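You operate a simulated robot arm through the tools that you are given. There is no shell and no other tool. Be economical: measure what you need, move in short steps, check, and stop when the job is done.

You are at the controls of a simulated two-armed robot. One attempt, no reset.

Task
Hold the mixing board still and scrub the dried filler off it.
Fine: with the sponge float, wetted in the wash tub; float back, clean board to the window end of the sill. Set down upright: sponge float. What is to be rubbed or washed off counts as gone when no trace of it is left.
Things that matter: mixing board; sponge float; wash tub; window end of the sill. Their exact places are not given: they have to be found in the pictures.

The check looks at the end state, three seconds after you hand in, the way a careful person would. Anything else that was tipped, shoved, dropped, spilled or broken makes it a failure.

Robot
Two 7-joint arms with two-finger parallel grippers on one trunk, on a base that drives. Base frame: it is fixed to the floor where the robot stands at the start and does not move with it; the origin is under the middle of the robot, x ahead of it, y to its left, z up. Lengths are in m, angles in rad, forces in N, time in s.
The left shoulder is at the start at [0.07, 0.133, 1.301], the right one opposite. With the tool pointing down near the work surface each hand reaches from about 0.1 to 0.64 m from the robot's upright axis, wherever it stands, measured 20 degrees to its own side. Places, roughly: window end of the sill [0.5, -0.7, 1]. Payload 1.57 kg a hand.
The tool frame of a hand sits at the grasp point between the pads (the TCP): z along the fingers, y along the line on which they close. The tips reach 0.03 m beyond it. The gripper opens to 0.08 m. The fingers are 0.017 m wide and 0.012 m thick; the gripper's body (0.04 by 0.082 m) begins 0.08 m behind the TCP.
Orientation is that of the tool frame in the base frame, as a unit quaternion [w, x, y, z]. With the fingers straight down and closing along the base's y, the tool's x points along the base's -x, its y along +y and its z along -z.

Tools
- The arms move only by the tool move_arm. It takes "left_motion", "right_motion" or both (then of equal length, played together; a hand with none holds still); each is a list of rows, each a list of 7 numbers: the turn, a rotation vector about the tool's x, y, z in rad, then the shift along the tool's x, y, z in cm, then the finger opening in cm, from 0 to 8. In form: [[ax, ay, az, tx, ty, tz, jaw], ...]. A call has 1 to 20 rows; each row is the pose to reach, as a shift and turn from the pose commanded when the call began, along the tool's axes at that moment. A row lasts 0.2 s, in which the tool goes at most 0.05 m and 0.15 rad; a call with a longer step from one row to the next is refused whole, and so is a gripper value outside its range. A pose out of reach is approached as far as the arm can. The call stops where the force on the tool passes 40 N (or 10 N more than at its start, if that is more) or the arm is blocked; 0.2 s more then pass. Each finger travels about 0.153 m/s and halts on what it meets, pressing with about 25 N; the grip force reading is that of the motor and also rises with nothing between the fingers. The clock runs only during rows and for 0.2 s after the last one: add rows that repeat a pose to give the fingers time. It gives the time, the measured TCP pose, the force on the tool (base axes), the opening and the grip force at its end, in the units of the frame above (readings bear some noise), with the torque about the TCP (base axes, N m) and any sound that the robot's microphone picked up.
- Cameras (640 x 400 px; columns grow to the right, rows downward): "scene" is now at [0.1225, -0.0208, 1.5015]; the picture's right is [-0.29, -0.96, 0.00], its down [-0.77, 0.23, -0.60] and it looks along [0.57, -0.17, -0.80] (base axes); focal length 248 px, centre (320, 200). "left" rides on the left gripper at [0.072, 0.007, -0.122] in its tool frame; the picture's right is [-0.09, 1.00, 0.00], its down [-0.84, -0.08, -0.54] and it looks along [-0.54, -0.05, 0.84] (tool axes); focal length 238 px, centre (320, 200). "right" rides on the right gripper at [0.072, -0.007, -0.122] in its tool frame; the picture's right is [0.09, 1.00, 0.00], its down [-0.84, 0.08, -0.54] and it looks along [-0.54, 0.05, 0.84] (tool axes); focal length 238 px, centre (320, 200).
- capture(camera): a new picture of that camera. The clock stands still meanwhile.
- raise_lower(by): slides the trunk up (or, below 0, down) by that many m; the arms and the scene camera ride with it, the base frame stays. It gives what a move gives, with no picture.
- drive_base(legs): drives the robot by 1 to 6 legs, each [ahead, left, turn to the left] in m, m and rad, along the robot's own axes; the way and the turn of a leg run together, so that a leg with both is an arc; at most 1.5 m and 3.142 rad a leg. The arms and the cameras ride along, it lands a little off, and it stops where it bumps. It gives what a move gives.
- pan_tilt(pan, tilt): turns the head with the scene camera to pan (to the left, within 1.501 rad either way) and tilt (down, from -0.506 to 1.204), counted from straight ahead of the robot. It gives what a move gives.
- probe_pixels(camera, pixels): there is no depth. For up to 12 entries [column, row, z] of the newest picture of that camera ("zoom" is the newest enlarged one), the place [x, y] in the base frame at which the ray of that pixel passes the height z, good to about 0.003 m. The clock stands still meanwhile.
- inspect(camera, box): a new picture of the part [left, top, right, bottom] of that camera's present view, enlarged. The clock stands still meanwhile.
- finish_job(): hands the job in; it is judged then, once.

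Work in short steps. Measure before you move; look again where a grasp or a placing could have gone wrong, and mend it. You have 80 turns and 58 pictures in all, those below and enlarged ones among them. Open the grippers and draw the arms clear of the work before you hand the job in, unless the task says otherwise; then end with one line.

The tools are called by a JSON object that holds its "fn" and its "kwargs". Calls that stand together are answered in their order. move_arm: Moves the arms, as the interface text tells. Its arguments: {"type":"object","properties":{"left_motion":{"type":"array","items":{"type":"array","items":{"type":"number"}}},"right_motion":{"type":"array","items":{"type":"array","items":{"type":"number"}}}},"required":[]} The other tools are called the same way: raise_lower (by) slides the trunk up or down; drive_base (legs) drives the base; pan_tilt (pan, tilt) turns the head that bears the scene camera; capture (camera) takes a picture; probe_pixels (camera, pixels) gives the place at which the rays of pixels pass given heights; inspect (camera, box) takes an enlarged picture of a part of a camera's view; finish_job () hands the job in.

At the start:

```text
time_s: 0.0
left_ee_pos: [0.3877, -0.0299, 1.1501]
left_orientation: [0.001, 0.0, 1.0, 0.0]
left_contact_force: [0.4, 0.3, -0.1]
left_moment: [-0.04, -0.01, -0.02]
left_finger_gap: 0.0798
left_grasp_force: 0.1
right_ee_pos: [0.3324, -0.4247, 0.9997]
right_orientation: [0.0, 0.0, 1.0, 0.0]
right_contact_force: [0.9, 0.3, 0.2]
right_moment: [-0.02, 0.0, 0.0]
right_finger_gap: 0.08
right_grasp_force: 0.0
trunk travel left (down, up): [-0.875, 0.065]
robot x, y, heading: [0.0008, -0.003, -0.004]
head pan, tilt: [-0.293, 0.93]
```

scene: 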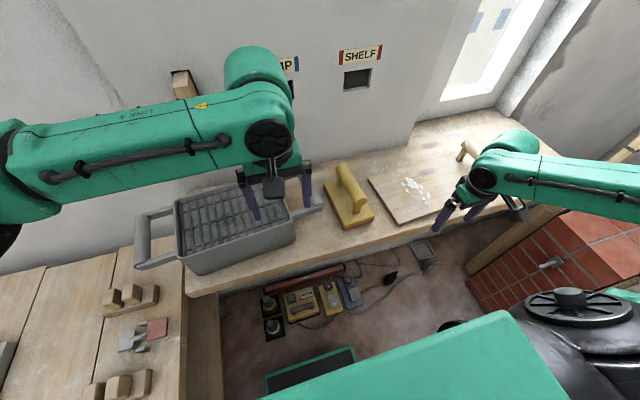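
right: 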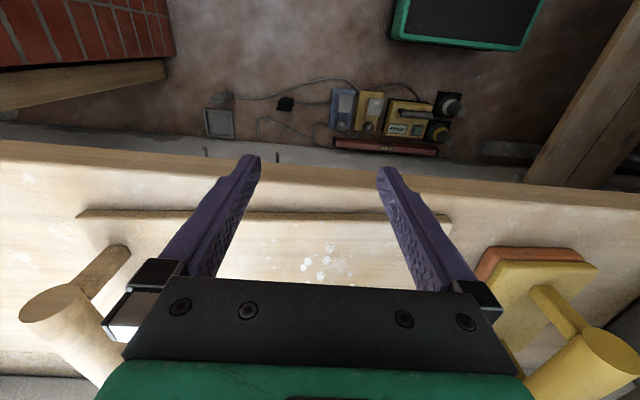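
left: 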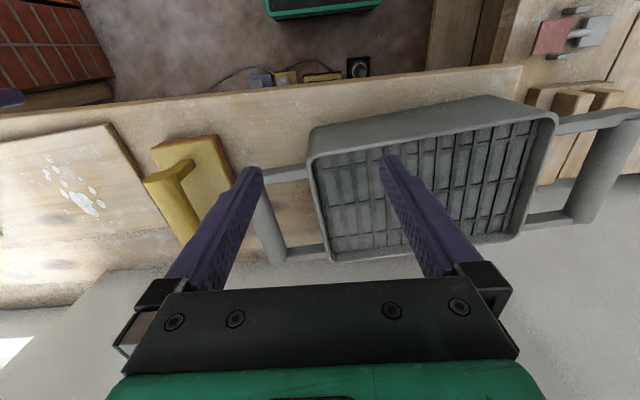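

The scene shows the board (about 410,195), the float (350,197) and the tub (235,225). I'll enlarge that area and probe points at several heights so I can triangulate.

{"fn": "inspect", "kwargs": {"camera": "scene", "box": [300, 100, 560, 262]}}

{"fn": "probe_pixels", "kwargs": {"camera": "scene", "pixels": [[368, 179, 0.9], [368, 179, 1.0], [400, 225, 0.9], [400, 225, 1.0], [418, 148, 0.9], [418, 148, 1.0], [332, 228, 0.9], [332, 228, 1.0], [186, 296, 0.9], [186, 296, 1.0]]}}

{"fn": "probe_pixels", "kwargs": {"camera": "left", "pixels": [[107, 124, 0.9], [107, 124, 1.0], [160, 218, 0.9], [160, 218, 1.0], [521, 66, 0.9], [521, 66, 1.0], [215, 135, 0.9], [215, 135, 1.0]]}}

{"fn": "probe_pixels", "kwargs": {"camera": "right", "pixels": [[78, 215, 0.9], [78, 215, 1.0], [450, 215, 0.9], [450, 215, 1.0]]}}

```text
2.46 times, centred on (430, 181) of scene
```

zoom: 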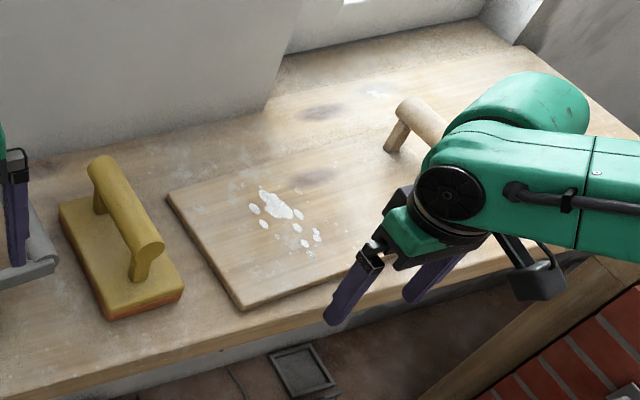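

```text
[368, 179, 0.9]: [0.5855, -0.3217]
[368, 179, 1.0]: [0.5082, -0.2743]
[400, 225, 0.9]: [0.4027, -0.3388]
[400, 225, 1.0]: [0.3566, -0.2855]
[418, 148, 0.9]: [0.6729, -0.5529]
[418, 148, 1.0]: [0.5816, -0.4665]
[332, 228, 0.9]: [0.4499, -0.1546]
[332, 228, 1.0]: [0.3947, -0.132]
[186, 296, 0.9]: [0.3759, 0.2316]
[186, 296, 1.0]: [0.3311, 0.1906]
```

```text
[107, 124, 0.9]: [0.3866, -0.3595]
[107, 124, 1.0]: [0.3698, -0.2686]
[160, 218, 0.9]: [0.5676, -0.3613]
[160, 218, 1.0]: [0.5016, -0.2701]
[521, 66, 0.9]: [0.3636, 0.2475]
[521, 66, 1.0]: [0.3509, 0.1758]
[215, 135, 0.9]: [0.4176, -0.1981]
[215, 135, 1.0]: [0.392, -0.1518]
```

```text
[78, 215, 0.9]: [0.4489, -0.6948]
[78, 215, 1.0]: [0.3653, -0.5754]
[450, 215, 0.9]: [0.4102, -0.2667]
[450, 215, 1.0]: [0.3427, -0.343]
```

Triangulating the near-left board corner gives z≈0.955 at (0.378,-0.31). The right arm hides the board's right end and the wooden handle there, so I'll raise it and look again.

{"fn": "move_arm", "kwargs": {"right_motion": [[0, 0, 0, 0, 0, -4, 8], [0, 0, 0, 1, 0, -8, 8], [0, 0, 0, 3, 0, -12, 8], [0, 0, 0, 5, 0, -15, 8], [0, 0, 0, 8, 0, -18, 8], [0, 0, 0, 10, 0, -20, 8], [0, 0, 0, 10, 0, -20, 8]]}}

{"fn": "capture", "kwargs": {"camera": "right"}}

{"fn": "capture", "kwargs": {"camera": "scene"}}

```text
time_s: 1.6
left_ee_pos: [0.3894, -0.0296, 1.1491]
left_orientation: [0.001, 0.0, 1.0, 0.0]
left_contact_force: [0.1, 1.1, 0.7]
left_moment: [0.01, 0.01, 0.02]
left_finger_gap: 0.0799
left_grasp_force: 0.1
right_ee_pos: [0.2324, -0.4262, 1.1993]
right_orientation: [-0.001, 0.0, 1.0, 0.0]
right_contact_force: [-0.4, 0.8, -0.5]
right_moment: [0.0, 0.02, -0.01]
right_finger_gap: 0.0803
right_grasp_force: 0.1
trunk travel left (down, up): [-0.875, 0.065]
robot x, y, heading: [-0.0029, -0.0002, -0.002]
head pan, tilt: [-0.293, 0.93]
```

```text
53 pictures are left
```

right: 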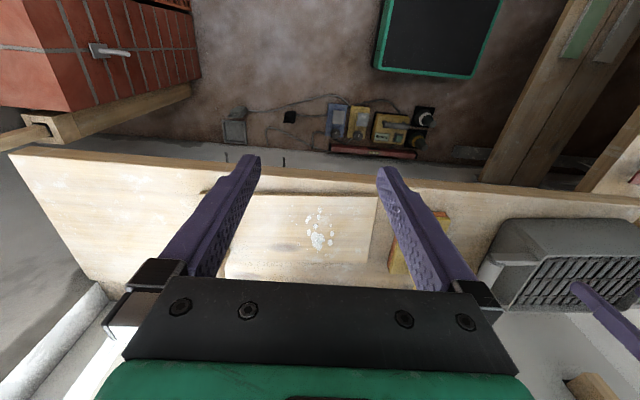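

```text
52 pictures are left
```

scene: 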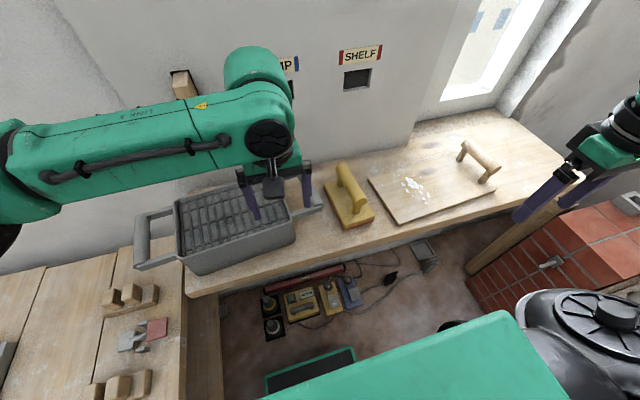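

Now the whole board is visible, with its wooden handle at its right end (about 480,162). I'll enlarge the view for careful measurement.

{"fn": "inspect", "kwargs": {"camera": "scene", "box": [310, 110, 570, 272]}}

{"fn": "inspect", "kwargs": {"camera": "scene", "box": [120, 150, 380, 312]}}

```text
2.46 times, centred on (440, 191) of scene
```

zoom: 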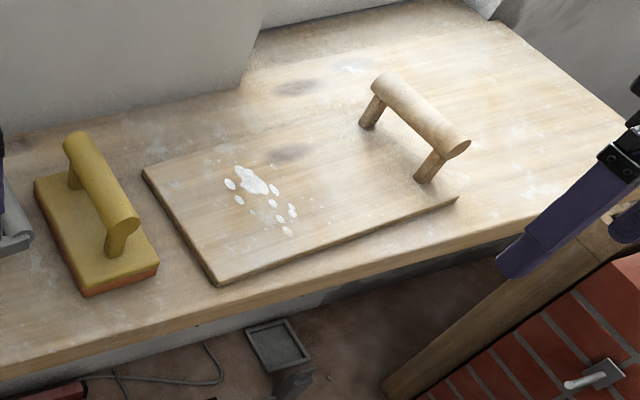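

```text
2.46 times, centred on (250, 231) of scene
```

zoom: 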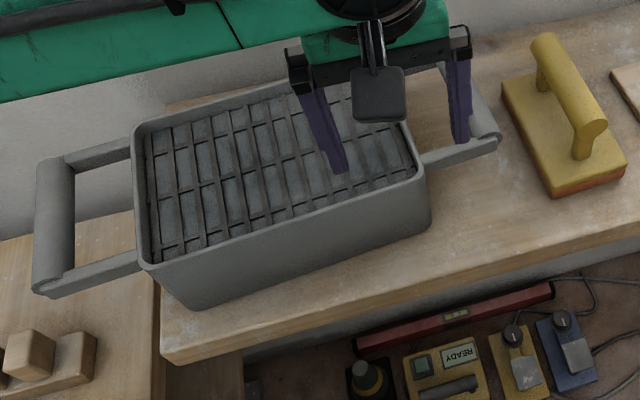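

I'll probe the board, handle, spots, float and tub points from the scene and left views at two heights each.

{"fn": "probe_pixels", "kwargs": {"camera": "scene", "pixels": [[398.6, 226, 0.955], [367.7, 179, 0.955], [496, 190.5, 0.955], [466.5, 143.3, 1.0], [496, 171, 1.0], [459.2, 161.6, 0.955], [482.4, 183.6, 0.955], [403, 184.8, 0.955], [411.6, 183.2, 0.955], [427, 204.3, 0.955], [428.7, 195.4, 0.955], [410, 178, 0.955]]}}

{"fn": "probe_pixels", "kwargs": {"camera": "scene", "pixels": [[343.6, 228.5, 0.945], [374, 222.4, 0.945], [324, 184.5, 0.975], [341.5, 165, 1.02], [362.7, 200, 1.02], [341.5, 165, 0.98], [362.7, 200, 0.98], [188, 265, 1.05], [188, 265, 1.1], [294, 225, 1.05], [294, 225, 1.1], [175, 201, 1.05]]}}

{"fn": "probe_pixels", "kwargs": {"camera": "left", "pixels": [[147, 182, 1.02], [147, 182, 0.98], [215, 135, 0.975], [152, 147, 0.975], [308, 158, 1.05], [308, 158, 1.1], [557, 115, 1.05], [557, 115, 1.1], [522, 240, 1.05], [335, 262, 1.05], [270, 262, 1.05], [270, 262, 1.0]]}}

```text
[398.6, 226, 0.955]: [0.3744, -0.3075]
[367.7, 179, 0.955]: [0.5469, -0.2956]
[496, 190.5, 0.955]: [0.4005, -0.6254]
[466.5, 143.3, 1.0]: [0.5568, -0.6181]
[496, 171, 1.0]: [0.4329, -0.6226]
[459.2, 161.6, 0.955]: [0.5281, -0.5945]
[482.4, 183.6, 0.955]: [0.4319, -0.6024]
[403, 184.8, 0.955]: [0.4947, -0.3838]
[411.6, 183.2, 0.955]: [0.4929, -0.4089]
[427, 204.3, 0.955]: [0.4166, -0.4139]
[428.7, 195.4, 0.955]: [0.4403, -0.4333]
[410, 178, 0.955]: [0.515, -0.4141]
```

```text
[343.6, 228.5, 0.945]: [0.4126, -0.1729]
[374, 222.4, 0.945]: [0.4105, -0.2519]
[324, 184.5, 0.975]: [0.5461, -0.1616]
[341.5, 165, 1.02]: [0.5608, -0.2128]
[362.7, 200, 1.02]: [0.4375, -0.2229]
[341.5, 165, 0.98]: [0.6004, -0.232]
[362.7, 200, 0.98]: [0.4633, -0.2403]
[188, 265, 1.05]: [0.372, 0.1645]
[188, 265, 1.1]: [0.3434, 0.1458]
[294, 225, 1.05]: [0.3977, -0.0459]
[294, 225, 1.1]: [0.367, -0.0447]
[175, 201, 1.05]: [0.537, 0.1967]
```

```text
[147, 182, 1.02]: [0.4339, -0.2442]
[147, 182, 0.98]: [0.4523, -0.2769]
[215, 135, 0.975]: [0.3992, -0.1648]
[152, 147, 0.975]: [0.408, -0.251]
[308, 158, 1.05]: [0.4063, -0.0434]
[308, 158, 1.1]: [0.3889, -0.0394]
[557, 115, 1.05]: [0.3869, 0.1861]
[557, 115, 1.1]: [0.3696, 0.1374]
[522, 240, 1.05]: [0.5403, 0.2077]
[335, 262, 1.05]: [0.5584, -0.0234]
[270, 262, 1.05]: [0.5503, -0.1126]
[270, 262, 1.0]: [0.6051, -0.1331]
```

Board: corners (0.374,-0.308), (0.547,-0.296) and (0.40,-0.625), handle centred near (0.48,-0.607). The base will have to shift right, so I'll probe the brick cabinet and the sill's right end first.

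{"fn": "probe_pixels", "kwargs": {"camera": "scene", "pixels": [[565, 158, 0.94], [497, 109, 0.94], [470, 272, 0.0], [470, 272, 0.6], [470, 272, 0.8], [580, 207, 0.8], [580, 207, 0.6], [522, 292, 0.0], [522, 292, 0.4], [590, 290, 0.4], [548, 263, 0.5]]}}

{"fn": "probe_pixels", "kwargs": {"camera": "right", "pixels": [[12, 155, 0.94], [192, 92, 0.0], [192, 92, 0.6], [192, 92, 0.8], [22, 120, 0.6], [22, 120, 0.8], [198, 75, 0.0], [198, 75, 0.4], [105, 50, 0.5], [105, 50, 0.2]]}}

{"fn": "pan_tilt", "kwargs": {"pan": -0.9, "tilt": 0.8}}

{"fn": "capture", "kwargs": {"camera": "scene"}}

```text
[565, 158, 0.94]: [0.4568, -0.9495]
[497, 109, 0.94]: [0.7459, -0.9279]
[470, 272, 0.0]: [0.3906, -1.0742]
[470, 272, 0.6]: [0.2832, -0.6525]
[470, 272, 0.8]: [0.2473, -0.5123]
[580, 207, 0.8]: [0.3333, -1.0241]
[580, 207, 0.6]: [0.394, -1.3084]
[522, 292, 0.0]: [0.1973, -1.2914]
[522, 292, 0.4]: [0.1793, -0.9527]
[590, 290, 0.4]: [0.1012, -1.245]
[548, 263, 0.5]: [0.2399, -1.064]
```

```text
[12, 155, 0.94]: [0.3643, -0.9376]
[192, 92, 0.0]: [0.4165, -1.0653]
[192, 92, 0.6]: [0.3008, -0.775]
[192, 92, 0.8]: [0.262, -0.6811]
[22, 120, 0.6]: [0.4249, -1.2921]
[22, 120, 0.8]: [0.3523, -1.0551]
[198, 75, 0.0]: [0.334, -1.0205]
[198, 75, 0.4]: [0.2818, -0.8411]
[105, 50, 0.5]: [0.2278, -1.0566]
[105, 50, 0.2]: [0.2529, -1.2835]
```

```text
time_s: 2.6
left_ee_pos: [0.388, -0.0297, 1.1503]
left_orientation: [0.0, -0.001, 1.0, 0.0]
left_contact_force: [0.5, -0.4, 0.3]
left_moment: [0.02, -0.04, 0.01]
left_finger_gap: 0.0802
left_grasp_force: 0.0
right_ee_pos: [0.2322, -0.4246, 1.1999]
right_orientation: [-0.001, 0.0, 1.0, 0.0]
right_contact_force: [0.3, 0.4, 0.8]
right_moment: [0.0, 0.04, 0.0]
right_finger_gap: 0.08
right_grasp_force: 0.0
trunk travel left (down, up): [-0.875, 0.065]
robot x, y, heading: [-0.001, 0.0008, -0.0]
head pan, tilt: [-0.901, 0.799]
```

```text
49 pictures are left
```

scene: 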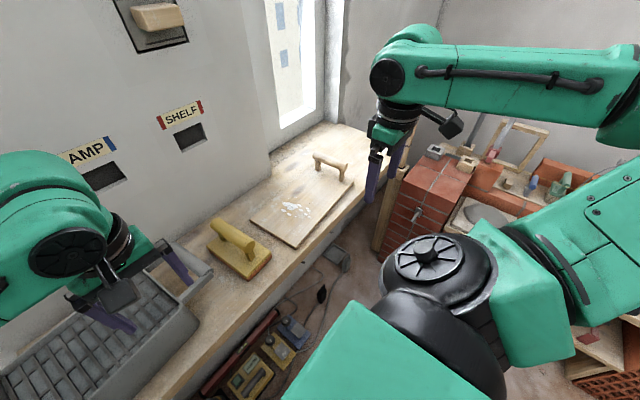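

The brick stack starts near y=-1.03 and the sill ends at y≈-0.94, so a sideways drive of 0.27 m is safe. Both hands stay well above everything on the sill.

{"fn": "drive_base", "kwargs": {"legs": [[0, -0.27, 0]]}}

{"fn": "pan_tilt", "kwargs": {"pan": 0, "tilt": 0.95}}

{"fn": "capture", "kwargs": {"camera": "scene"}}

{"fn": "capture", "kwargs": {"camera": "left"}}

{"fn": "capture", "kwargs": {"camera": "right"}}

```text
time_s: 4.5
left_ee_pos: [0.3871, -0.3017, 1.1501]
left_orientation: [0.0, 0.004, 1.0, -0.001]
left_contact_force: [0.1, 0.2, 0.6]
left_moment: [-0.03, -0.03, 0.02]
left_finger_gap: 0.08
left_grasp_force: 0.0
right_ee_pos: [0.2278, -0.6946, 1.2014]
right_orientation: [0.0, 0.003, 1.0, -0.002]
right_contact_force: [0.2, -0.3, 1.3]
right_moment: [0.0, 0.02, -0.02]
right_finger_gap: 0.08
right_grasp_force: 0.1
trunk travel left (down, up): [-0.875, 0.065]
robot x, y, heading: [-0.0009, -0.2693, -0.004]
head pan, tilt: [-0.901, 0.799]
```

```text
time_s: 5.7
left_ee_pos: [0.3874, -0.3031, 1.1495]
left_orientation: [0.0, 0.004, 1.0, 0.001]
left_contact_force: [-0.1, -0.9, -0.3]
left_moment: [0.0, -0.02, 0.01]
left_finger_gap: 0.0802
left_grasp_force: 0.1
right_ee_pos: [0.2274, -0.697, 1.1994]
right_orientation: [0.0, 0.004, 1.0, 0.0]
right_contact_force: [0.2, -0.6, 0.1]
right_moment: [-0.01, -0.01, 0.02]
right_finger_gap: 0.08
right_grasp_force: 0.1
trunk travel left (down, up): [-0.875, 0.065]
robot x, y, heading: [-0.0005, -0.2653, -0.01]
head pan, tilt: [0.0, 0.949]
```

```text
48 pictures are left
```

scene: 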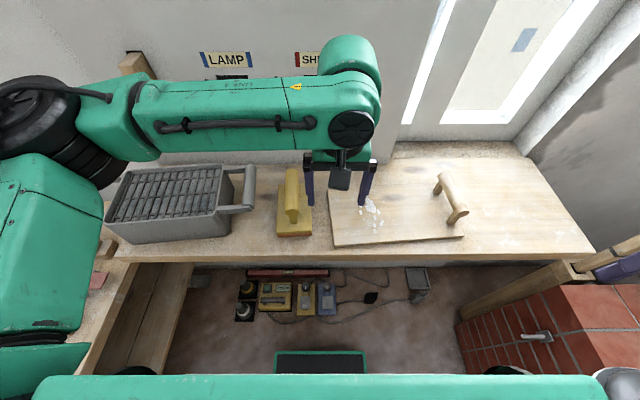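

```text
47 pictures are left
```

left: 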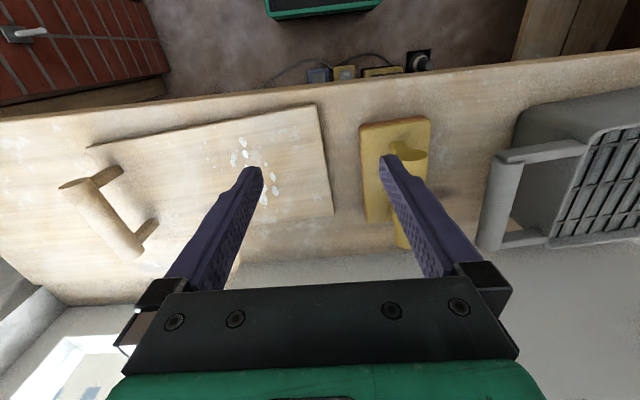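

```text
46 pictures are left
```

right: 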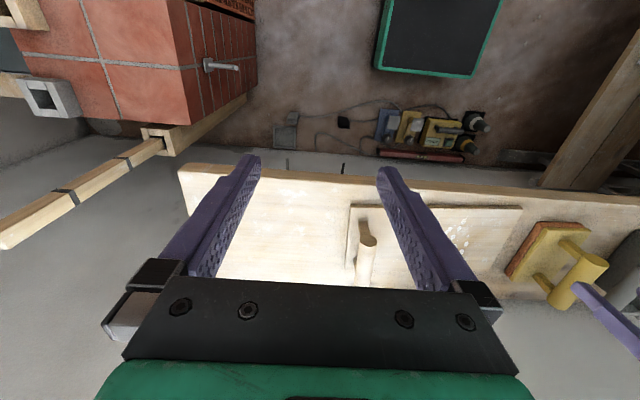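

All three views are good. I'll enlarge the scene on the float and board handles so I can match points with the left view.

{"fn": "inspect", "kwargs": {"camera": "scene", "box": [260, 150, 480, 260]}}

{"fn": "inspect", "kwargs": {"camera": "left", "box": [40, 90, 460, 290]}}

```text
2.91 times, centred on (370, 205) of scene
```

zoom: 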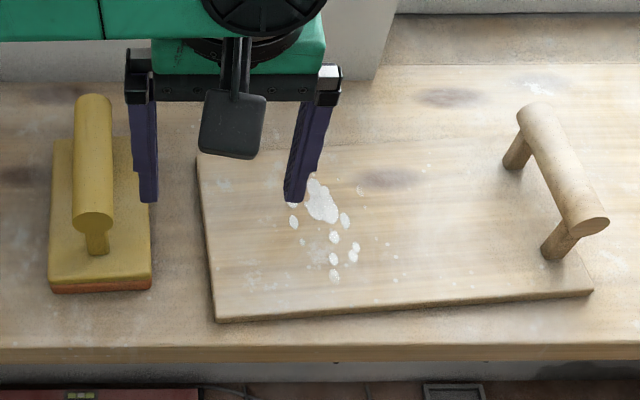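

```text
1.52 times, centred on (250, 190) of left
```

zoom: 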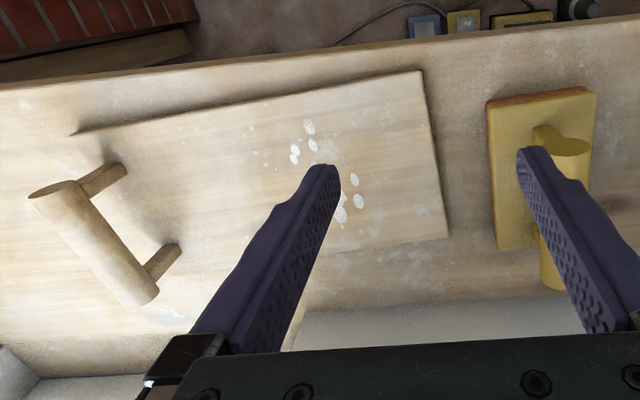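

I'll probe the handle end-caps in both views at two heights: float cap scene (291.6,212.5) and left (410,155), board cap scene (462.8,213.6) and left (74.4,183.4).

{"fn": "probe_pixels", "kwargs": {"camera": "scene", "pixels": [[291.6, 212.5, 1.0], [291.6, 212.5, 1.05], [462.8, 213.6, 1.0], [462.8, 213.6, 1.05], [443.9, 172, 1.0], [443.9, 172, 1.05], [292, 169, 1.0], [292, 169, 1.05], [333, 247, 0.955], [463.5, 236, 0.955], [328, 190, 0.955]]}}

{"fn": "probe_pixels", "kwargs": {"camera": "left", "pixels": [[410, 155, 1.0], [410, 155, 1.05], [74.4, 183.4, 1.0], [74.4, 183.4, 1.05], [136, 252, 1.0], [136, 252, 1.05], [403, 247, 1.0], [403, 247, 1.05], [316, 105, 0.955], [333, 213, 0.955], [86, 146, 0.955]]}}

{"fn": "probe_pixels", "kwargs": {"camera": "right", "pixels": [[368, 240, 1.0], [368, 240, 1.05], [595, 262, 1.0], [595, 262, 1.05]]}}

```text
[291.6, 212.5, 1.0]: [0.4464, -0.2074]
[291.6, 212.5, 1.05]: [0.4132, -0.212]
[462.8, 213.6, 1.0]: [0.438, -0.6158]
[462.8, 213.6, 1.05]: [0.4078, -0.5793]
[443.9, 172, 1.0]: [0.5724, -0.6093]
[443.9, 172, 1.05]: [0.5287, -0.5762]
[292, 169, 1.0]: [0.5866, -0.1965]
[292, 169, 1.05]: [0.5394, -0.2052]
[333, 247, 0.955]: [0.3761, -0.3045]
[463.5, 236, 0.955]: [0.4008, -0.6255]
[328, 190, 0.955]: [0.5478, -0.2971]
```

```text
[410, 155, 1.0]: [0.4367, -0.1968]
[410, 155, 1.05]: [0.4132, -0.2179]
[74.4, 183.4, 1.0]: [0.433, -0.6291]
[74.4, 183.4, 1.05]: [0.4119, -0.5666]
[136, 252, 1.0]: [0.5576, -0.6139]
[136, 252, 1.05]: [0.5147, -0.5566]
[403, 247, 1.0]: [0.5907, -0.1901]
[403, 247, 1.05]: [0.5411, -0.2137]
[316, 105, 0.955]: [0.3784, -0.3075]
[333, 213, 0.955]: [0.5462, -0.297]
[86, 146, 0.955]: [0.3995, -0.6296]
```

```text
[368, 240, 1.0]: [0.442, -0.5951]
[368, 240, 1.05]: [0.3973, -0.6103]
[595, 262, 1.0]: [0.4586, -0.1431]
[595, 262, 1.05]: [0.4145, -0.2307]
```

Float handle axis: z≈1.032, from (0.423,-0.21) to (0.557,-0.203). Board handle axis: z≈1.025, from (0.422,-0.60) to (0.545,-0.59). I'll bring both hands to hover above the handles at z=1.10, yaw-aligned.

{"fn": "move_arm", "kwargs": {"left_motion": [[0, 0, -0.02, -2, 2, 0, 8], [0, 0, -0.04, -4, 4, 0, 8], [0, 0, -0.055, -6, 6, 0, 8], [0, 0, -0.055, -8, 8, 0, 8], [0, 0, -0.055, -10, 9.6, 0, 8], [0, 0, -0.055, -10, 9.6, 2.5, 8], [0, 0, -0.055, -10, 9.6, 5, 8], [0, 0, -0.055, -10, 9.6, 5, 8]], "right_motion": [[0, 0, -0.02, -4.5, 1.7, 0, 8], [0, 0, -0.04, -9, 3.5, 0, 8], [0, 0, -0.06, -13.5, 5.5, 0, 8], [0, 0, -0.085, -18, 7.5, 0, 8], [0, 0, -0.085, -22, 9, 0, 8], [0, 0, -0.085, -25.6, 10.4, 2, 8], [0, 0, -0.085, -25.6, 10.4, 6, 8], [0, 0, -0.085, -25.6, 10.4, 10, 8]]}}

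{"fn": "capture", "kwargs": {"camera": "left"}}

{"fn": "capture", "kwargs": {"camera": "right"}}

{"fn": "capture", "kwargs": {"camera": "scene"}}

```text
time_s: 7.5
left_ee_pos: [0.4894, -0.2093, 1.1003]
left_orientation: [0.0, -0.024, 1.0, 0.0]
left_contact_force: [-0.1, -1.0, 0.7]
left_moment: [0.0, -0.02, -0.03]
left_finger_gap: 0.0799
left_grasp_force: 0.1
right_ee_pos: [0.4864, -0.5935, 1.1005]
right_orientation: [0.0, -0.039, 0.999, 0.0]
right_contact_force: [-0.3, -0.1, -0.2]
right_moment: [0.01, 0.05, 0.03]
right_finger_gap: 0.08
right_grasp_force: 0.0
trunk travel left (down, up): [-0.875, 0.065]
robot x, y, heading: [-0.0002, -0.2697, -0.004]
head pan, tilt: [0.0, 0.949]
```

```text
43 pictures are left
```

left: 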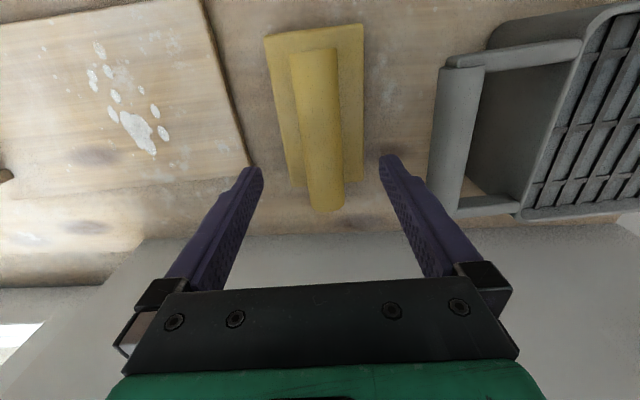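

```text
42 pictures are left
```

right: 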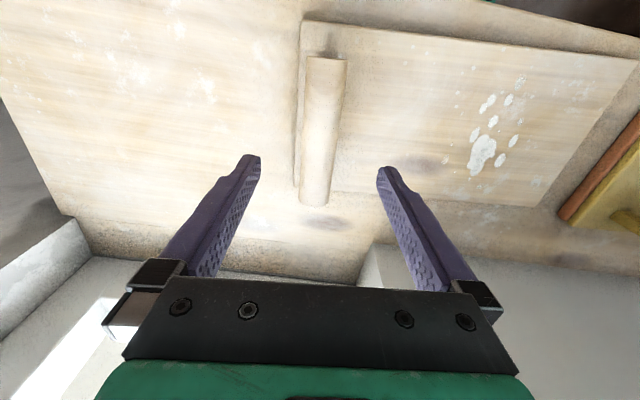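

```text
41 pictures are left
```

scene: 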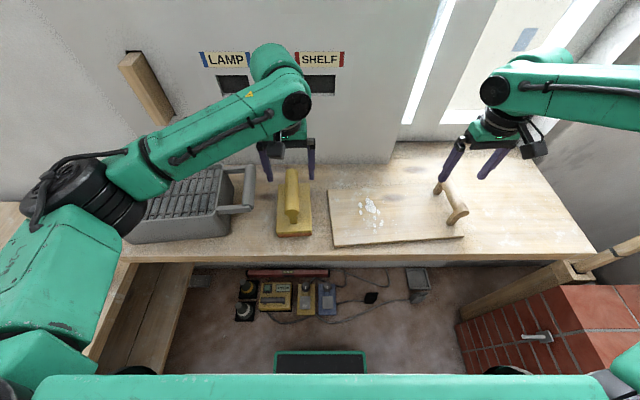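

Both handles appear centred between the fingers (about column 322 at row 150). I'll probe the ends to choose the grip position along each handle.

{"fn": "probe_pixels", "kwargs": {"camera": "left", "pixels": [[313, 52, 1.032], [325, 207, 1.032], [293, 80, 1.032], [337, 80, 1.032], [345, 185, 1.032], [305, 185, 1.032], [264, 40, 0.975], [363, 25, 0.975], [363, 180, 0.975], [293, 185, 0.975]]}}

{"fn": "probe_pixels", "kwargs": {"camera": "right", "pixels": [[328, 60, 1.025], [314, 200, 1.025], [303, 120, 1.025], [340, 120, 1.025], [300, 180, 1.025], [332, 180, 1.025], [303, 25, 0.955], [638, 58, 0.955], [555, 205, 0.955], [484, 150, 0.955], [508, 100, 0.955], [475, 170, 0.955]]}}

```text
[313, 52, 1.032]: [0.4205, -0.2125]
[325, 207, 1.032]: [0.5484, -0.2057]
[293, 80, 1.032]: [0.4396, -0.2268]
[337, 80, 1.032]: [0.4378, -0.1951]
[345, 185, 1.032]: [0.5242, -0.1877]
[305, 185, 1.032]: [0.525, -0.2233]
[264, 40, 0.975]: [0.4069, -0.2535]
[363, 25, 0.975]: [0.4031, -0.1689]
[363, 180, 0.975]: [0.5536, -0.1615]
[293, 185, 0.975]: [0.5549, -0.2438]
```

```text
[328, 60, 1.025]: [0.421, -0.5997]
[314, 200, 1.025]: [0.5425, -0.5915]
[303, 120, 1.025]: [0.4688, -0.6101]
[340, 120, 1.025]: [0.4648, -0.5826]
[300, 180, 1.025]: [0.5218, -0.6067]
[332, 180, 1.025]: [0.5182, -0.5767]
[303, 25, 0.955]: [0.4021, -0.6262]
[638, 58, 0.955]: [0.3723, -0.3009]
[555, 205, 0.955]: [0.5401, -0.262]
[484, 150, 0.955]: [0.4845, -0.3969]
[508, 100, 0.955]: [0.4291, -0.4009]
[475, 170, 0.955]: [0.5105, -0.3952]
```

Centres are confirmed: float (0.484,-0.209) and board handle (0.482,-0.595). I'll descend to the handle axes and close both grippers.

{"fn": "move_arm", "kwargs": {"left_motion": [[0, 0, 0, 0.4, 0, 2, 8], [0, 0, 0, 0.4, 0, 4, 8], [0, 0, 0, 0.4, 0, 6, 8], [0, 0, 0, 0.4, 0, 7.2, 8], [0, 0, 0, 0.4, 0, 7.2, 8], [0, 0, 0, 0.4, 0, 7.2, 5], [0, 0, 0, 0.4, 0, 7.2, 2], [0, 0, 0, 0.4, 0, 7.2, 0], [0, 0, 0, 0.4, 0, 7.2, 0]], "right_motion": [[0, 0, 0, 0.4, -0.1, 2, 8], [0, 0, 0, 0.4, -0.1, 4, 8], [0, 0, 0, 0.4, -0.1, 6, 8], [0, 0, 0, 0.4, -0.1, 7.5, 8], [0, 0, 0, 0.4, -0.1, 7.5, 8], [0, 0, 0, 0.4, -0.1, 7.5, 5], [0, 0, 0, 0.4, -0.1, 7.5, 2], [0, 0, 0, 0.4, -0.1, 7.5, 0], [0, 0, 0, 0.4, -0.1, 7.5, 0]]}}

```text
time_s: 9.5
left_ee_pos: [0.4858, -0.2076, 1.0279]
left_orientation: [0.0, -0.024, 1.0, 0.001]
left_contact_force: [0.1, 0.9, 0.3]
left_moment: [-0.01, -0.1, 0.05]
left_finger_gap: 0.0316
left_grasp_force: 25.3
right_ee_pos: [0.4817, -0.5957, 1.0248]
right_orientation: [0.0, -0.039, 0.999, 0.0]
right_contact_force: [0.2, 0.0, -0.4]
right_moment: [0.01, -0.17, -0.11]
right_finger_gap: 0.0299
right_grasp_force: 25.3
trunk travel left (down, up): [-0.875, 0.065]
robot x, y, heading: [0.0001, -0.2715, -0.009]
head pan, tilt: [0.0, 0.949]
```

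Both handles are gripped (gaps 31.6 and 29.9 mm). I'll lift the float to z≈1.22 while the right hand holds the board, then look at the tub.

{"fn": "move_arm", "kwargs": {"left_motion": [[0, 0, 0, 0, 0, -1.5, 0], [0, 0, 0, 0, 0, -5, 0], [0, 0, 0, 0, 0, -9, 0], [0, 0, 0, 0, 0, -13, 0], [0, 0, 0, 0, 0, -17, 0], [0, 0, 0, 0, 0, -19, 0], [0, 0, 0, 0, 0, -19, 0]]}}

{"fn": "capture", "kwargs": {"camera": "scene"}}

{"fn": "capture", "kwargs": {"camera": "left"}}

```text
time_s: 11.1
left_ee_pos: [0.4858, -0.2078, 1.2189]
left_orientation: [-0.001, -0.024, 1.0, 0.0]
left_contact_force: [0.6, 0.3, -1.2]
left_moment: [0.02, -0.05, 0.02]
left_finger_gap: 0.0318
left_grasp_force: 25.2
right_ee_pos: [0.4815, -0.5954, 1.0252]
right_orientation: [0.0, -0.039, 0.999, 0.0]
right_contact_force: [0.0, -0.9, -0.2]
right_moment: [0.03, -0.09, -0.12]
right_finger_gap: 0.0298
right_grasp_force: 24.6
trunk travel left (down, up): [-0.875, 0.065]
robot x, y, heading: [-0.0031, -0.2715, -0.01]
head pan, tilt: [0.0, 0.949]
```

```text
40 pictures are left
```

scene: 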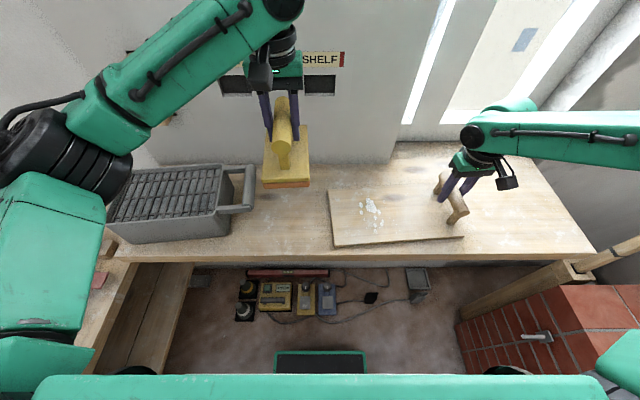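

```text
39 pictures are left
```

left: 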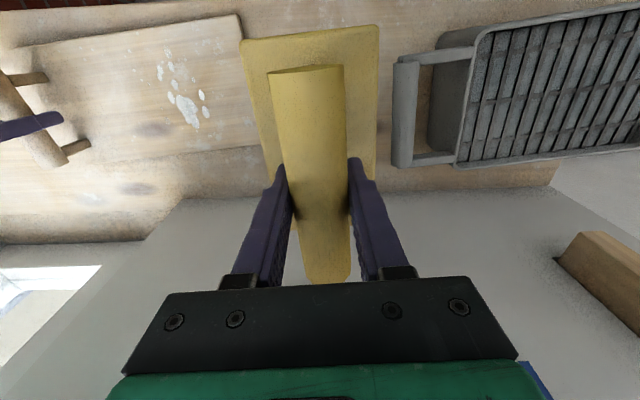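

The float is held straight. I'll enlarge the tub in the scene view to triangulate its rim and slats.

{"fn": "inspect", "kwargs": {"camera": "scene", "box": [90, 140, 270, 252]}}

{"fn": "inspect", "kwargs": {"camera": "left", "box": [380, 0, 640, 200]}}

```text
3.56 times, centred on (180, 196) of scene
```

zoom: 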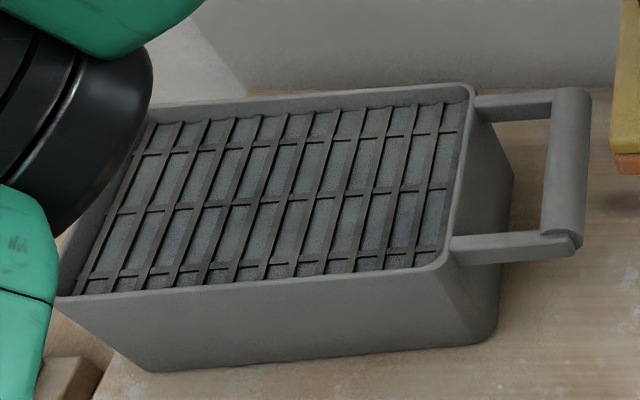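

```text
2.00 times, centred on (510, 100) of left
```

zoom: 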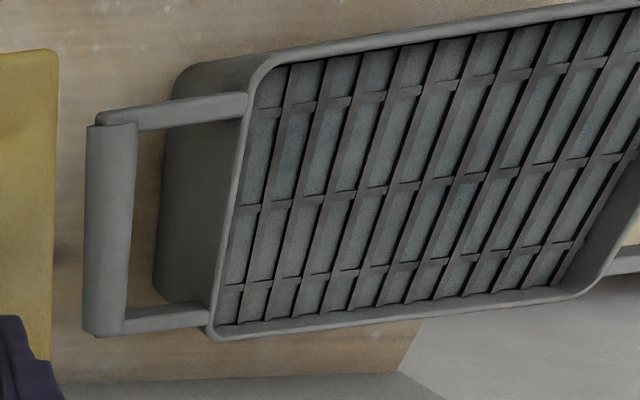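

I'll triangulate the rim corners and one slat crossing, using the same features in both views.

{"fn": "probe_pixels", "kwargs": {"camera": "scene", "pixels": [[222.7, 163.7, 1.0], [222.7, 163.7, 1.1], [215.1, 215.1, 1.0], [215.1, 215.1, 1.1], [210.3, 192.6, 1.0], [210.3, 192.6, 1.1], [107, 222, 1.05], [133, 170, 1.05], [112, 221, 1.05], [253, 167, 1.0], [250, 207, 1.0]]}}

{"fn": "probe_pixels", "kwargs": {"camera": "left", "pixels": [[453.5, 169, 1.0], [453.5, 169, 1.1], [481, 31, 1.0], [481, 31, 1.1], [482, 100, 1.0], [482, 100, 1.1], [637, 148, 1.05], [395, 63, 1.0], [395, 167, 1.0]]}}

```text
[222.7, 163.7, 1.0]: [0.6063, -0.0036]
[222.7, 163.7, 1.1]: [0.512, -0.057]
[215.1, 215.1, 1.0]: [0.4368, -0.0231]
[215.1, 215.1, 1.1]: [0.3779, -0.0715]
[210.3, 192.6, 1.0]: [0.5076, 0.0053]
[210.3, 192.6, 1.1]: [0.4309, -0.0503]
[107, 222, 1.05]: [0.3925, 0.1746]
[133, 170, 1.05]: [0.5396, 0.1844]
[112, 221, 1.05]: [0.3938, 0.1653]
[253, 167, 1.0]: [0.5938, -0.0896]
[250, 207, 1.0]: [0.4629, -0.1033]
```

```text
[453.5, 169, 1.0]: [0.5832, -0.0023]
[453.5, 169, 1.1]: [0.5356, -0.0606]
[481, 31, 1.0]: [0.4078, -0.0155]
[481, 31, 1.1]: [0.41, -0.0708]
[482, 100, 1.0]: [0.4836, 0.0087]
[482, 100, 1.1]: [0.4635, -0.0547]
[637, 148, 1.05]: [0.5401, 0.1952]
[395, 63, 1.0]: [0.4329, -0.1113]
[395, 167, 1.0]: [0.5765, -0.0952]
```

Tub rim: z≈1.05, right side from (0.409,-0.046) to (0.560,-0.030), left side near y≈0.18, slats at about z 1.04. The float is about as long as the tub is wide, so I'll turn it 90° while carrying it over the tub's middle at (0.475,0.07).

{"fn": "move_arm", "kwargs": {"left_motion": [[0, 0, 0.14, 0, 2.5, 0, 0], [0, 0, 0.28, 0, 5, 0, 0], [0, 0, 0.42, 0, 7.5, 0, 0], [0, 0, 0.56, 0, 10, 0, 0], [0, 0, 0.7, 0, 12.5, 0, 0], [0, 0, 0.84, 0, 15, 0, 0], [0, 0, 0.98, 0, 17.5, 0, 0], [0, 0, 1.12, 0, 20, 0, 0], [0, 0, 1.26, 0, 22.5, 0, 0], [0, 0, 1.4, 0, 25, 0, 0], [0, 0, 1.54, 0, 27.8, 0, 0], [0, 0, 1.54, 0, 27.8, 0, 0]]}}

{"fn": "capture", "kwargs": {"camera": "scene"}}

{"fn": "capture", "kwargs": {"camera": "left"}}

```text
time_s: 13.7
left_ee_pos: [0.4702, 0.0708, 1.2181]
left_orientation: [0.0, 0.678, 0.735, 0.0]
left_contact_force: [-0.6, -0.1, -0.8]
left_moment: [-0.01, -0.02, -0.04]
left_finger_gap: 0.0317
left_grasp_force: 25.0
right_ee_pos: [0.482, -0.5954, 1.0239]
right_orientation: [-0.001, -0.039, 0.999, 0.001]
right_contact_force: [0.1, 0.9, 0.1]
right_moment: [-0.08, -0.02, 0.03]
right_finger_gap: 0.0296
right_grasp_force: 25.3
trunk travel left (down, up): [-0.875, 0.065]
robot x, y, heading: [-0.0022, -0.2707, -0.007]
head pan, tilt: [0.0, 0.949]
```

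```text
36 pictures are left
```

scene: 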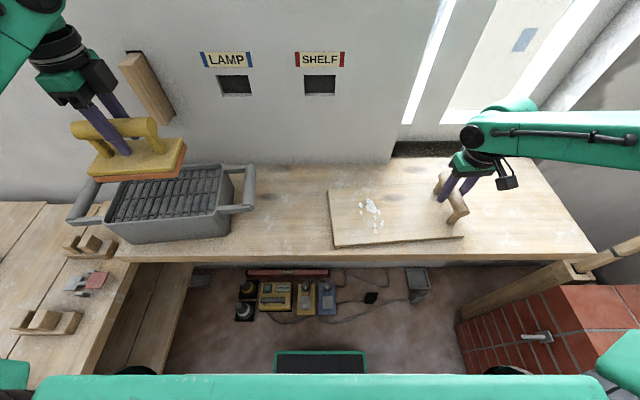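

```text
35 pictures are left
```

left: 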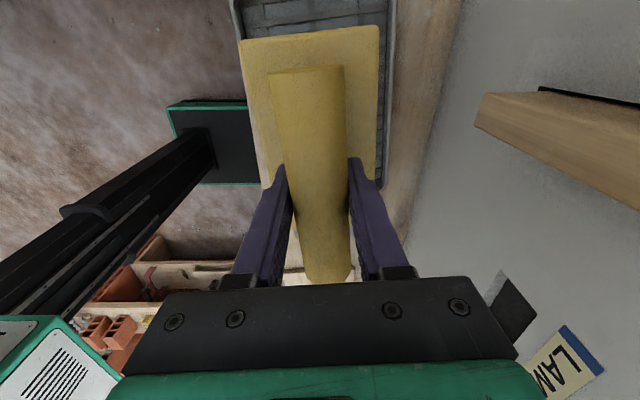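

The float is over the tub and the wrist turned freely. With the tub now in full view, I'll enlarge it to check the rim corners.

{"fn": "inspect", "kwargs": {"camera": "scene", "box": [60, 110, 270, 250]}}

```text
2.86 times, centred on (165, 180) of scene
```

zoom: 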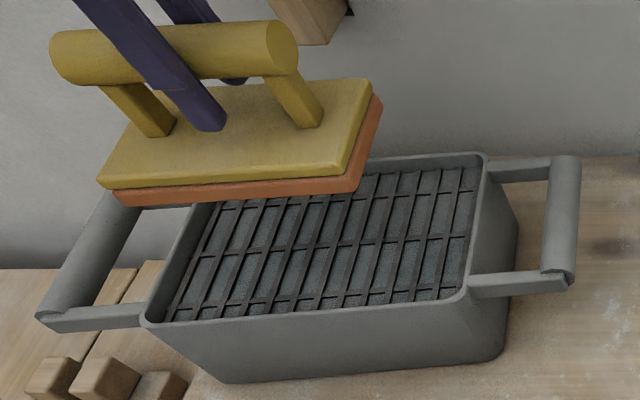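

{"fn": "probe_pixels", "kwargs": {"camera": "zoom", "pixels": [[142, 322, 1.05], [466, 295, 1.05], [487, 155, 1.05], [170, 318, 1.04], [448, 297, 1.04], [478, 165, 1.04], [118, 200, 1.133], [352, 190, 1.133], [382, 98, 1.133]]}}

```text
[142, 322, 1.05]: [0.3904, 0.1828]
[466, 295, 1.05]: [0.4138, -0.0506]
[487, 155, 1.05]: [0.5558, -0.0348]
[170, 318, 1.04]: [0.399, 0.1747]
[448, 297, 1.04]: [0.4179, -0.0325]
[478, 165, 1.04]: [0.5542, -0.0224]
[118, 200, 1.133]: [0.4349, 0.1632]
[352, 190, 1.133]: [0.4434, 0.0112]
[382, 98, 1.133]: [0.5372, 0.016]
```

The float fits: tub centre (0.478,0.075), TCP (0.470,0.071), yaw matched to the tub. I'll lower it slowly toward the slats and watch the force.

{"fn": "move_arm", "kwargs": {"left_motion": [[0, 0, 0, 0, 0.6, 3, 0], [0, 0, 0, 0, 0.6, 6, 0], [0, 0, 0, 0, 0.6, 7.5, 0], [0, 0, 0, 0, 0.6, 8.2, 0], [0, 0, 0, 0, 0.6, 8.7, 0], [0, 0, 0, 0, 0.6, 9.0, 0], [0, 0, 0, 0, 0.6, 9.2, 0]]}}

{"fn": "inspect", "kwargs": {"camera": "scene", "box": [60, 110, 270, 250]}}

```text
time_s: 15.3
left_ee_pos: [0.4779, 0.0705, 1.1273]
left_orientation: [0.0, 0.679, 0.734, 0.0]
left_contact_force: [0.2, 0.6, -1.5]
left_moment: [-0.01, 0.0, 0.0]
left_finger_gap: 0.0316
left_grasp_force: 24.5
right_ee_pos: [0.4824, -0.5966, 1.0252]
right_orientation: [0.0, -0.039, 0.999, 0.0]
right_contact_force: [0.4, -0.6, -0.4]
right_moment: [-0.02, 0.04, -0.1]
right_finger_gap: 0.0295
right_grasp_force: 24.2
trunk travel left (down, up): [-0.875, 0.065]
robot x, y, heading: [-0.0017, -0.2717, -0.012]
head pan, tilt: [0.0, 0.949]
```

```text
2.86 times, centred on (165, 180) of scene
```

zoom: 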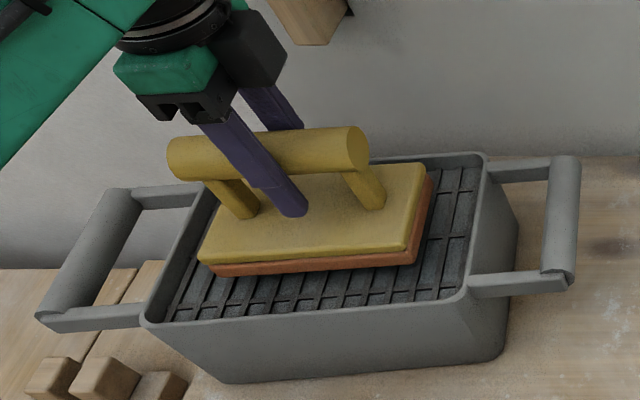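

It's inside the rim with no contact yet. I'll keep lowering in small steps.

{"fn": "move_arm", "kwargs": {"left_motion": [[0, 0, 0, 0, 0, 0.3, 0], [0, 0, 0, 0, 0, 0.6, 0], [0, 0, 0, 0, 0, 0.9, 0], [0, 0, 0, 0, 0, 1.2, 0], [0, 0, 0, 0, 0, 1.4, 0], [0, 0, 0, 0, 0, 1.4, 0]]}}

```text
time_s: 16.7
left_ee_pos: [0.4761, 0.0698, 1.1134]
left_orientation: [0.002, 0.678, 0.735, 0.002]
left_contact_force: [4.7, 3.7, 18.5]
left_moment: [-0.2, 0.31, 0.06]
left_finger_gap: 0.0316
left_grasp_force: 24.4
right_ee_pos: [0.4809, -0.5958, 1.0258]
right_orientation: [0.0, -0.039, 0.999, 0.0]
right_contact_force: [-0.4, -0.8, 0.3]
right_moment: [-0.35, -0.04, -0.02]
right_finger_gap: 0.03
right_grasp_force: 25.2
trunk travel left (down, up): [-0.875, 0.065]
robot x, y, heading: [-0.0056, -0.2678, -0.007]
head pan, tilt: [0.0, 0.949]
```

There's contact at about 18 N, so the sponge is pressed on the slats. I'll dwell, lift, and check whether the sponge looks wet.

{"fn": "move_arm", "kwargs": {"left_motion": [[0, 0, 0, 0, 0, 0.1, 0], [0, 0, 0, 0, 0, 0.1, 0], [0, 0, 0, 0, 0, 0.1, 0], [0, 0, 0, 0, 0, -2, 0], [0, 0, 0, 0, 0, -6, 0], [0, 0, 0, 0, 0, -10, 0], [0, 0, 0, 0, 0, -10, 0], [0, 0, 0, 0, 0, -10, 0]]}}

{"fn": "inspect", "kwargs": {"camera": "scene", "box": [60, 110, 270, 250]}}

```text
time_s: 18.5
left_ee_pos: [0.4757, 0.0671, 1.2081]
left_orientation: [0.0, 0.678, 0.735, 0.0]
left_contact_force: [0.4, 0.6, -1.5]
left_moment: [-0.01, 0.01, 0.0]
left_finger_gap: 0.0316
left_grasp_force: 24.7
right_ee_pos: [0.4822, -0.5955, 1.0256]
right_orientation: [0.0, -0.04, 0.999, 0.0]
right_contact_force: [-0.7, -1.2, -0.4]
right_moment: [0.01, -0.15, 0.05]
right_finger_gap: 0.0298
right_grasp_force: 24.9
trunk travel left (down, up): [-0.875, 0.065]
robot x, y, heading: [0.0009, -0.2699, -0.005]
head pan, tilt: [0.0, 0.949]
```

```text
2.86 times, centred on (165, 180) of scene
```

zoom: 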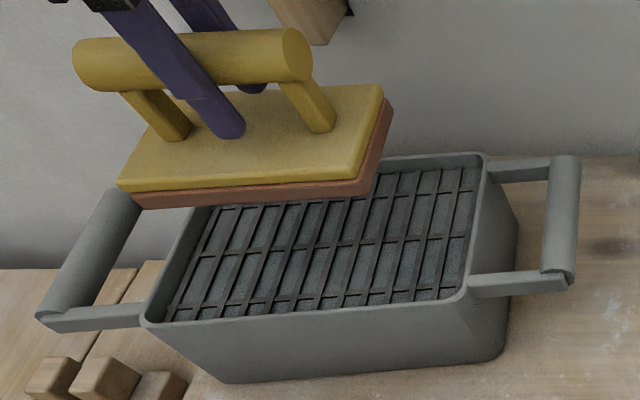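

The sponge has darkened, so it's wet. I'll carry it over the stain at (0.467,-0.40), turning it back to line up with the board.

{"fn": "move_arm", "kwargs": {"left_motion": [[0, 0, -0.12, -3.5, -0.4, 0, 0], [0, 0, -0.24, -7, -0.7, 0, 0], [0, 0, -0.36, -10.5, -1.1, 0, 0], [0, 0, -0.48, -14, -1.4, 0, 0], [0, 0, -0.6, -17.5, -1.8, 0, 0], [0, 0, -0.72, -21, -2.1, 0, 0], [0, 0, -0.84, -24.5, -2.5, 0, 0], [0, 0, -0.96, -28, -2.8, 0, 0], [0, 0, -1.08, -31.5, -3.2, 0, 0], [0, 0, -1.2, -35, -3.5, 0, 0], [0, 0, -1.32, -38.5, -3.9, 0, 0], [0, 0, -1.44, -42, -4.3, 0, 0], [0, 0, -1.565, -46.5, -4.7, 0, 0], [0, 0, -1.565, -46.5, -4.7, 0, 0]]}}

{"fn": "capture", "kwargs": {"camera": "scene"}}

```text
time_s: 21.5
left_ee_pos: [0.4667, -0.3963, 1.2117]
left_orientation: [0.0, -0.037, 0.999, 0.0]
left_contact_force: [-0.4, 0.2, -1.3]
left_moment: [-0.07, -0.01, 0.01]
left_finger_gap: 0.0315
left_grasp_force: 24.9
right_ee_pos: [0.4811, -0.595, 1.026]
right_orientation: [-0.001, -0.039, 0.999, 0.0]
right_contact_force: [-0.6, -1.1, 0.4]
right_moment: [0.56, -0.21, 0.03]
right_finger_gap: 0.0301
right_grasp_force: 24.5
trunk travel left (down, up): [-0.875, 0.065]
robot x, y, heading: [-0.0013, -0.2698, -0.007]
head pan, tilt: [0.0, 0.949]
```

```text
31 pictures are left
```

scene: 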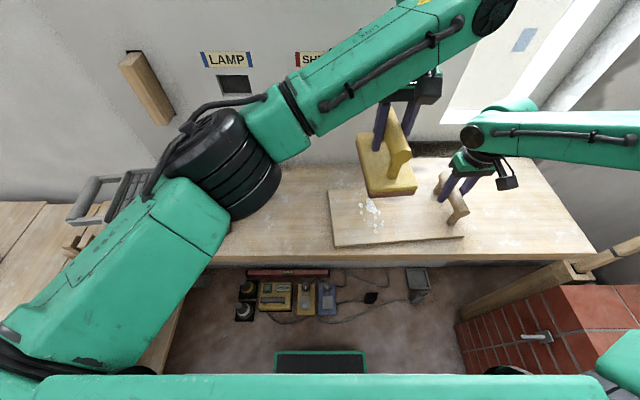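

The float is over the stain and clear of the right hand. I'll lower it to the board surface, expecting contact near TCP z≈1.04.

{"fn": "move_arm", "kwargs": {"left_motion": [[0, 0, 0, 0, 0, 4, 0], [0, 0, 0, 0, 0, 8, 0], [0, 0, 0, 0, 0, 12, 0], [0, 0, 0, 0, 0, 15, 0], [0, 0, 0, 0, 0, 16, 0], [0, 0, 0, 0, 0, 16.5, 0], [0, 0, 0, 0, 0, 16.9, 0], [0, 0, 0, 0, 0, 17.2, 0], [0, 0, 0, 0, 0, 17.2, 0]]}}

```text
time_s: 23.5
left_ee_pos: [0.4663, -0.3975, 1.0393]
left_orientation: [0.0, -0.037, 0.999, -0.001]
left_contact_force: [0.1, -0.3, 0.4]
left_moment: [0.02, 0.1, -0.01]
left_finger_gap: 0.0319
left_grasp_force: 25.0
right_ee_pos: [0.481, -0.595, 1.0244]
right_orientation: [-0.001, -0.039, 0.999, 0.0]
right_contact_force: [-1.5, -0.2, -0.1]
right_moment: [0.0, -0.23, 0.06]
right_finger_gap: 0.0299
right_grasp_force: 25.0
trunk travel left (down, up): [-0.875, 0.065]
robot x, y, heading: [0.0006, -0.2682, -0.007]
head pan, tilt: [0.0, 0.949]
```

Contact is only just starting (+0.4 N). I'll press a little further.

{"fn": "move_arm", "kwargs": {"left_motion": [[0, 0, 0, 0, 0, 0.2, 0], [0, 0, 0, 0, 0, 0.4, 0], [0, 0, 0, 0, 0, 0.4, 0]]}}

```text
time_s: 24.3
left_ee_pos: [0.4656, -0.3978, 1.038]
left_orientation: [0.003, -0.036, 0.999, 0.001]
left_contact_force: [0.8, 2.3, 25.1]
left_moment: [-0.05, -0.08, -0.2]
left_finger_gap: 0.0317
left_grasp_force: 25.1
right_ee_pos: [0.4794, -0.5959, 1.0261]
right_orientation: [-0.001, -0.039, 0.999, 0.0]
right_contact_force: [2.0, -2.7, -8.2]
right_moment: [0.05, -0.41, -0.33]
right_finger_gap: 0.0296
right_grasp_force: 25.4
trunk travel left (down, up): [-0.875, 0.065]
robot x, y, heading: [0.0024, -0.2709, -0.012]
head pan, tilt: [0.0, 0.949]
```

25 N is a firm press, so I'll ease off slightly and scrub side to side with ±6 cm strokes.

{"fn": "move_arm", "kwargs": {"left_motion": [[0, 0, 0, 0, -1.5, -0.15, 0], [0, 0, 0, 0, -3.5, -0.15, 0], [0, 0, 0, 0, -5.5, -0.15, 0], [0, 0, 0, 0, -6.5, -0.15, 0], [0, 0, 0, 0, -4, -0.15, 0], [0, 0, 0, 0, -1.5, -0.15, 0], [0, 0, 0, 0, 1, -0.15, 0], [0, 0, 0, 0, 3.5, -0.15, 0], [0, 0, 0, 0, 5, -0.15, 0], [0, 0, 0, 1, 2.5, -0.15, 0], [0, 0, 0, 1.5, 0, -0.15, 0], [0, 0, 0, 1.5, -2.5, -0.15, 0], [0, 0, 0, 1.5, -5, -0.15, 0], [0, 0, 0, 0.5, -6.5, -0.15, 0], [0, 0, 0, -1, -5, -0.15, 0], [0, 0, 0, -1.5, -2.5, -0.15, 0], [0, 0, 0, -1.5, 0, -0.15, 0], [0, 0, 0, -1.5, 2.5, -0.15, 0], [0, 0, 0, -0.5, 3, -0.15, 0], [0, 0, 0, 0, 0, -0.15, 0]]}}

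```text
time_s: 28.5
left_ee_pos: [0.469, -0.3977, 1.0385]
left_orientation: [0.001, -0.037, 0.999, 0.002]
left_contact_force: [0.2, -0.3, -1.8]
left_moment: [0.04, -0.03, 0.01]
left_finger_gap: 0.0314
left_grasp_force: 25.1
left hand out of reach, approached as far as the arm can: row 2, 3, 4, 13, 14, 15
right_ee_pos: [0.4821, -0.5971, 1.0241]
right_orientation: [0.0, -0.039, 0.999, 0.001]
right_contact_force: [0.6, 1.8, 1.1]
right_moment: [-0.34, 0.25, -0.09]
right_finger_gap: 0.0302
right_grasp_force: 24.5
trunk travel left (down, up): [-0.875, 0.065]
robot x, y, heading: [-0.0018, -0.2714, -0.009]
head pan, tilt: [0.0, 0.949]
```

Some strokes were out of reach on the right and the press ended up light. I'll lift and look at the board.

{"fn": "move_arm", "kwargs": {"left_motion": [[0, 0, 0, 0, 1, -4, 0], [0, 0, 0, 0, 5, -9, 0], [0, 0, 0, 0, 10, -13, 0], [0, 0, 0, 0, 14, -15, 0], [0, 0, 0, 0, 14, -15, 0]]}}

{"fn": "inspect", "kwargs": {"camera": "scene", "box": [310, 160, 490, 260]}}

```text
refused: row 2 steps farther than a row can; nothing moved
```

```text
3.56 times, centred on (400, 210) of scene
```

zoom: 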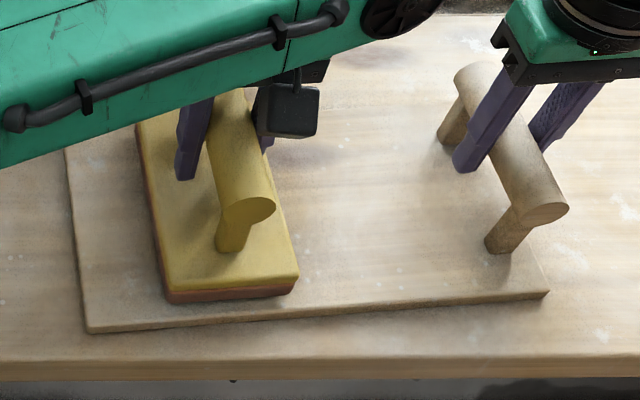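

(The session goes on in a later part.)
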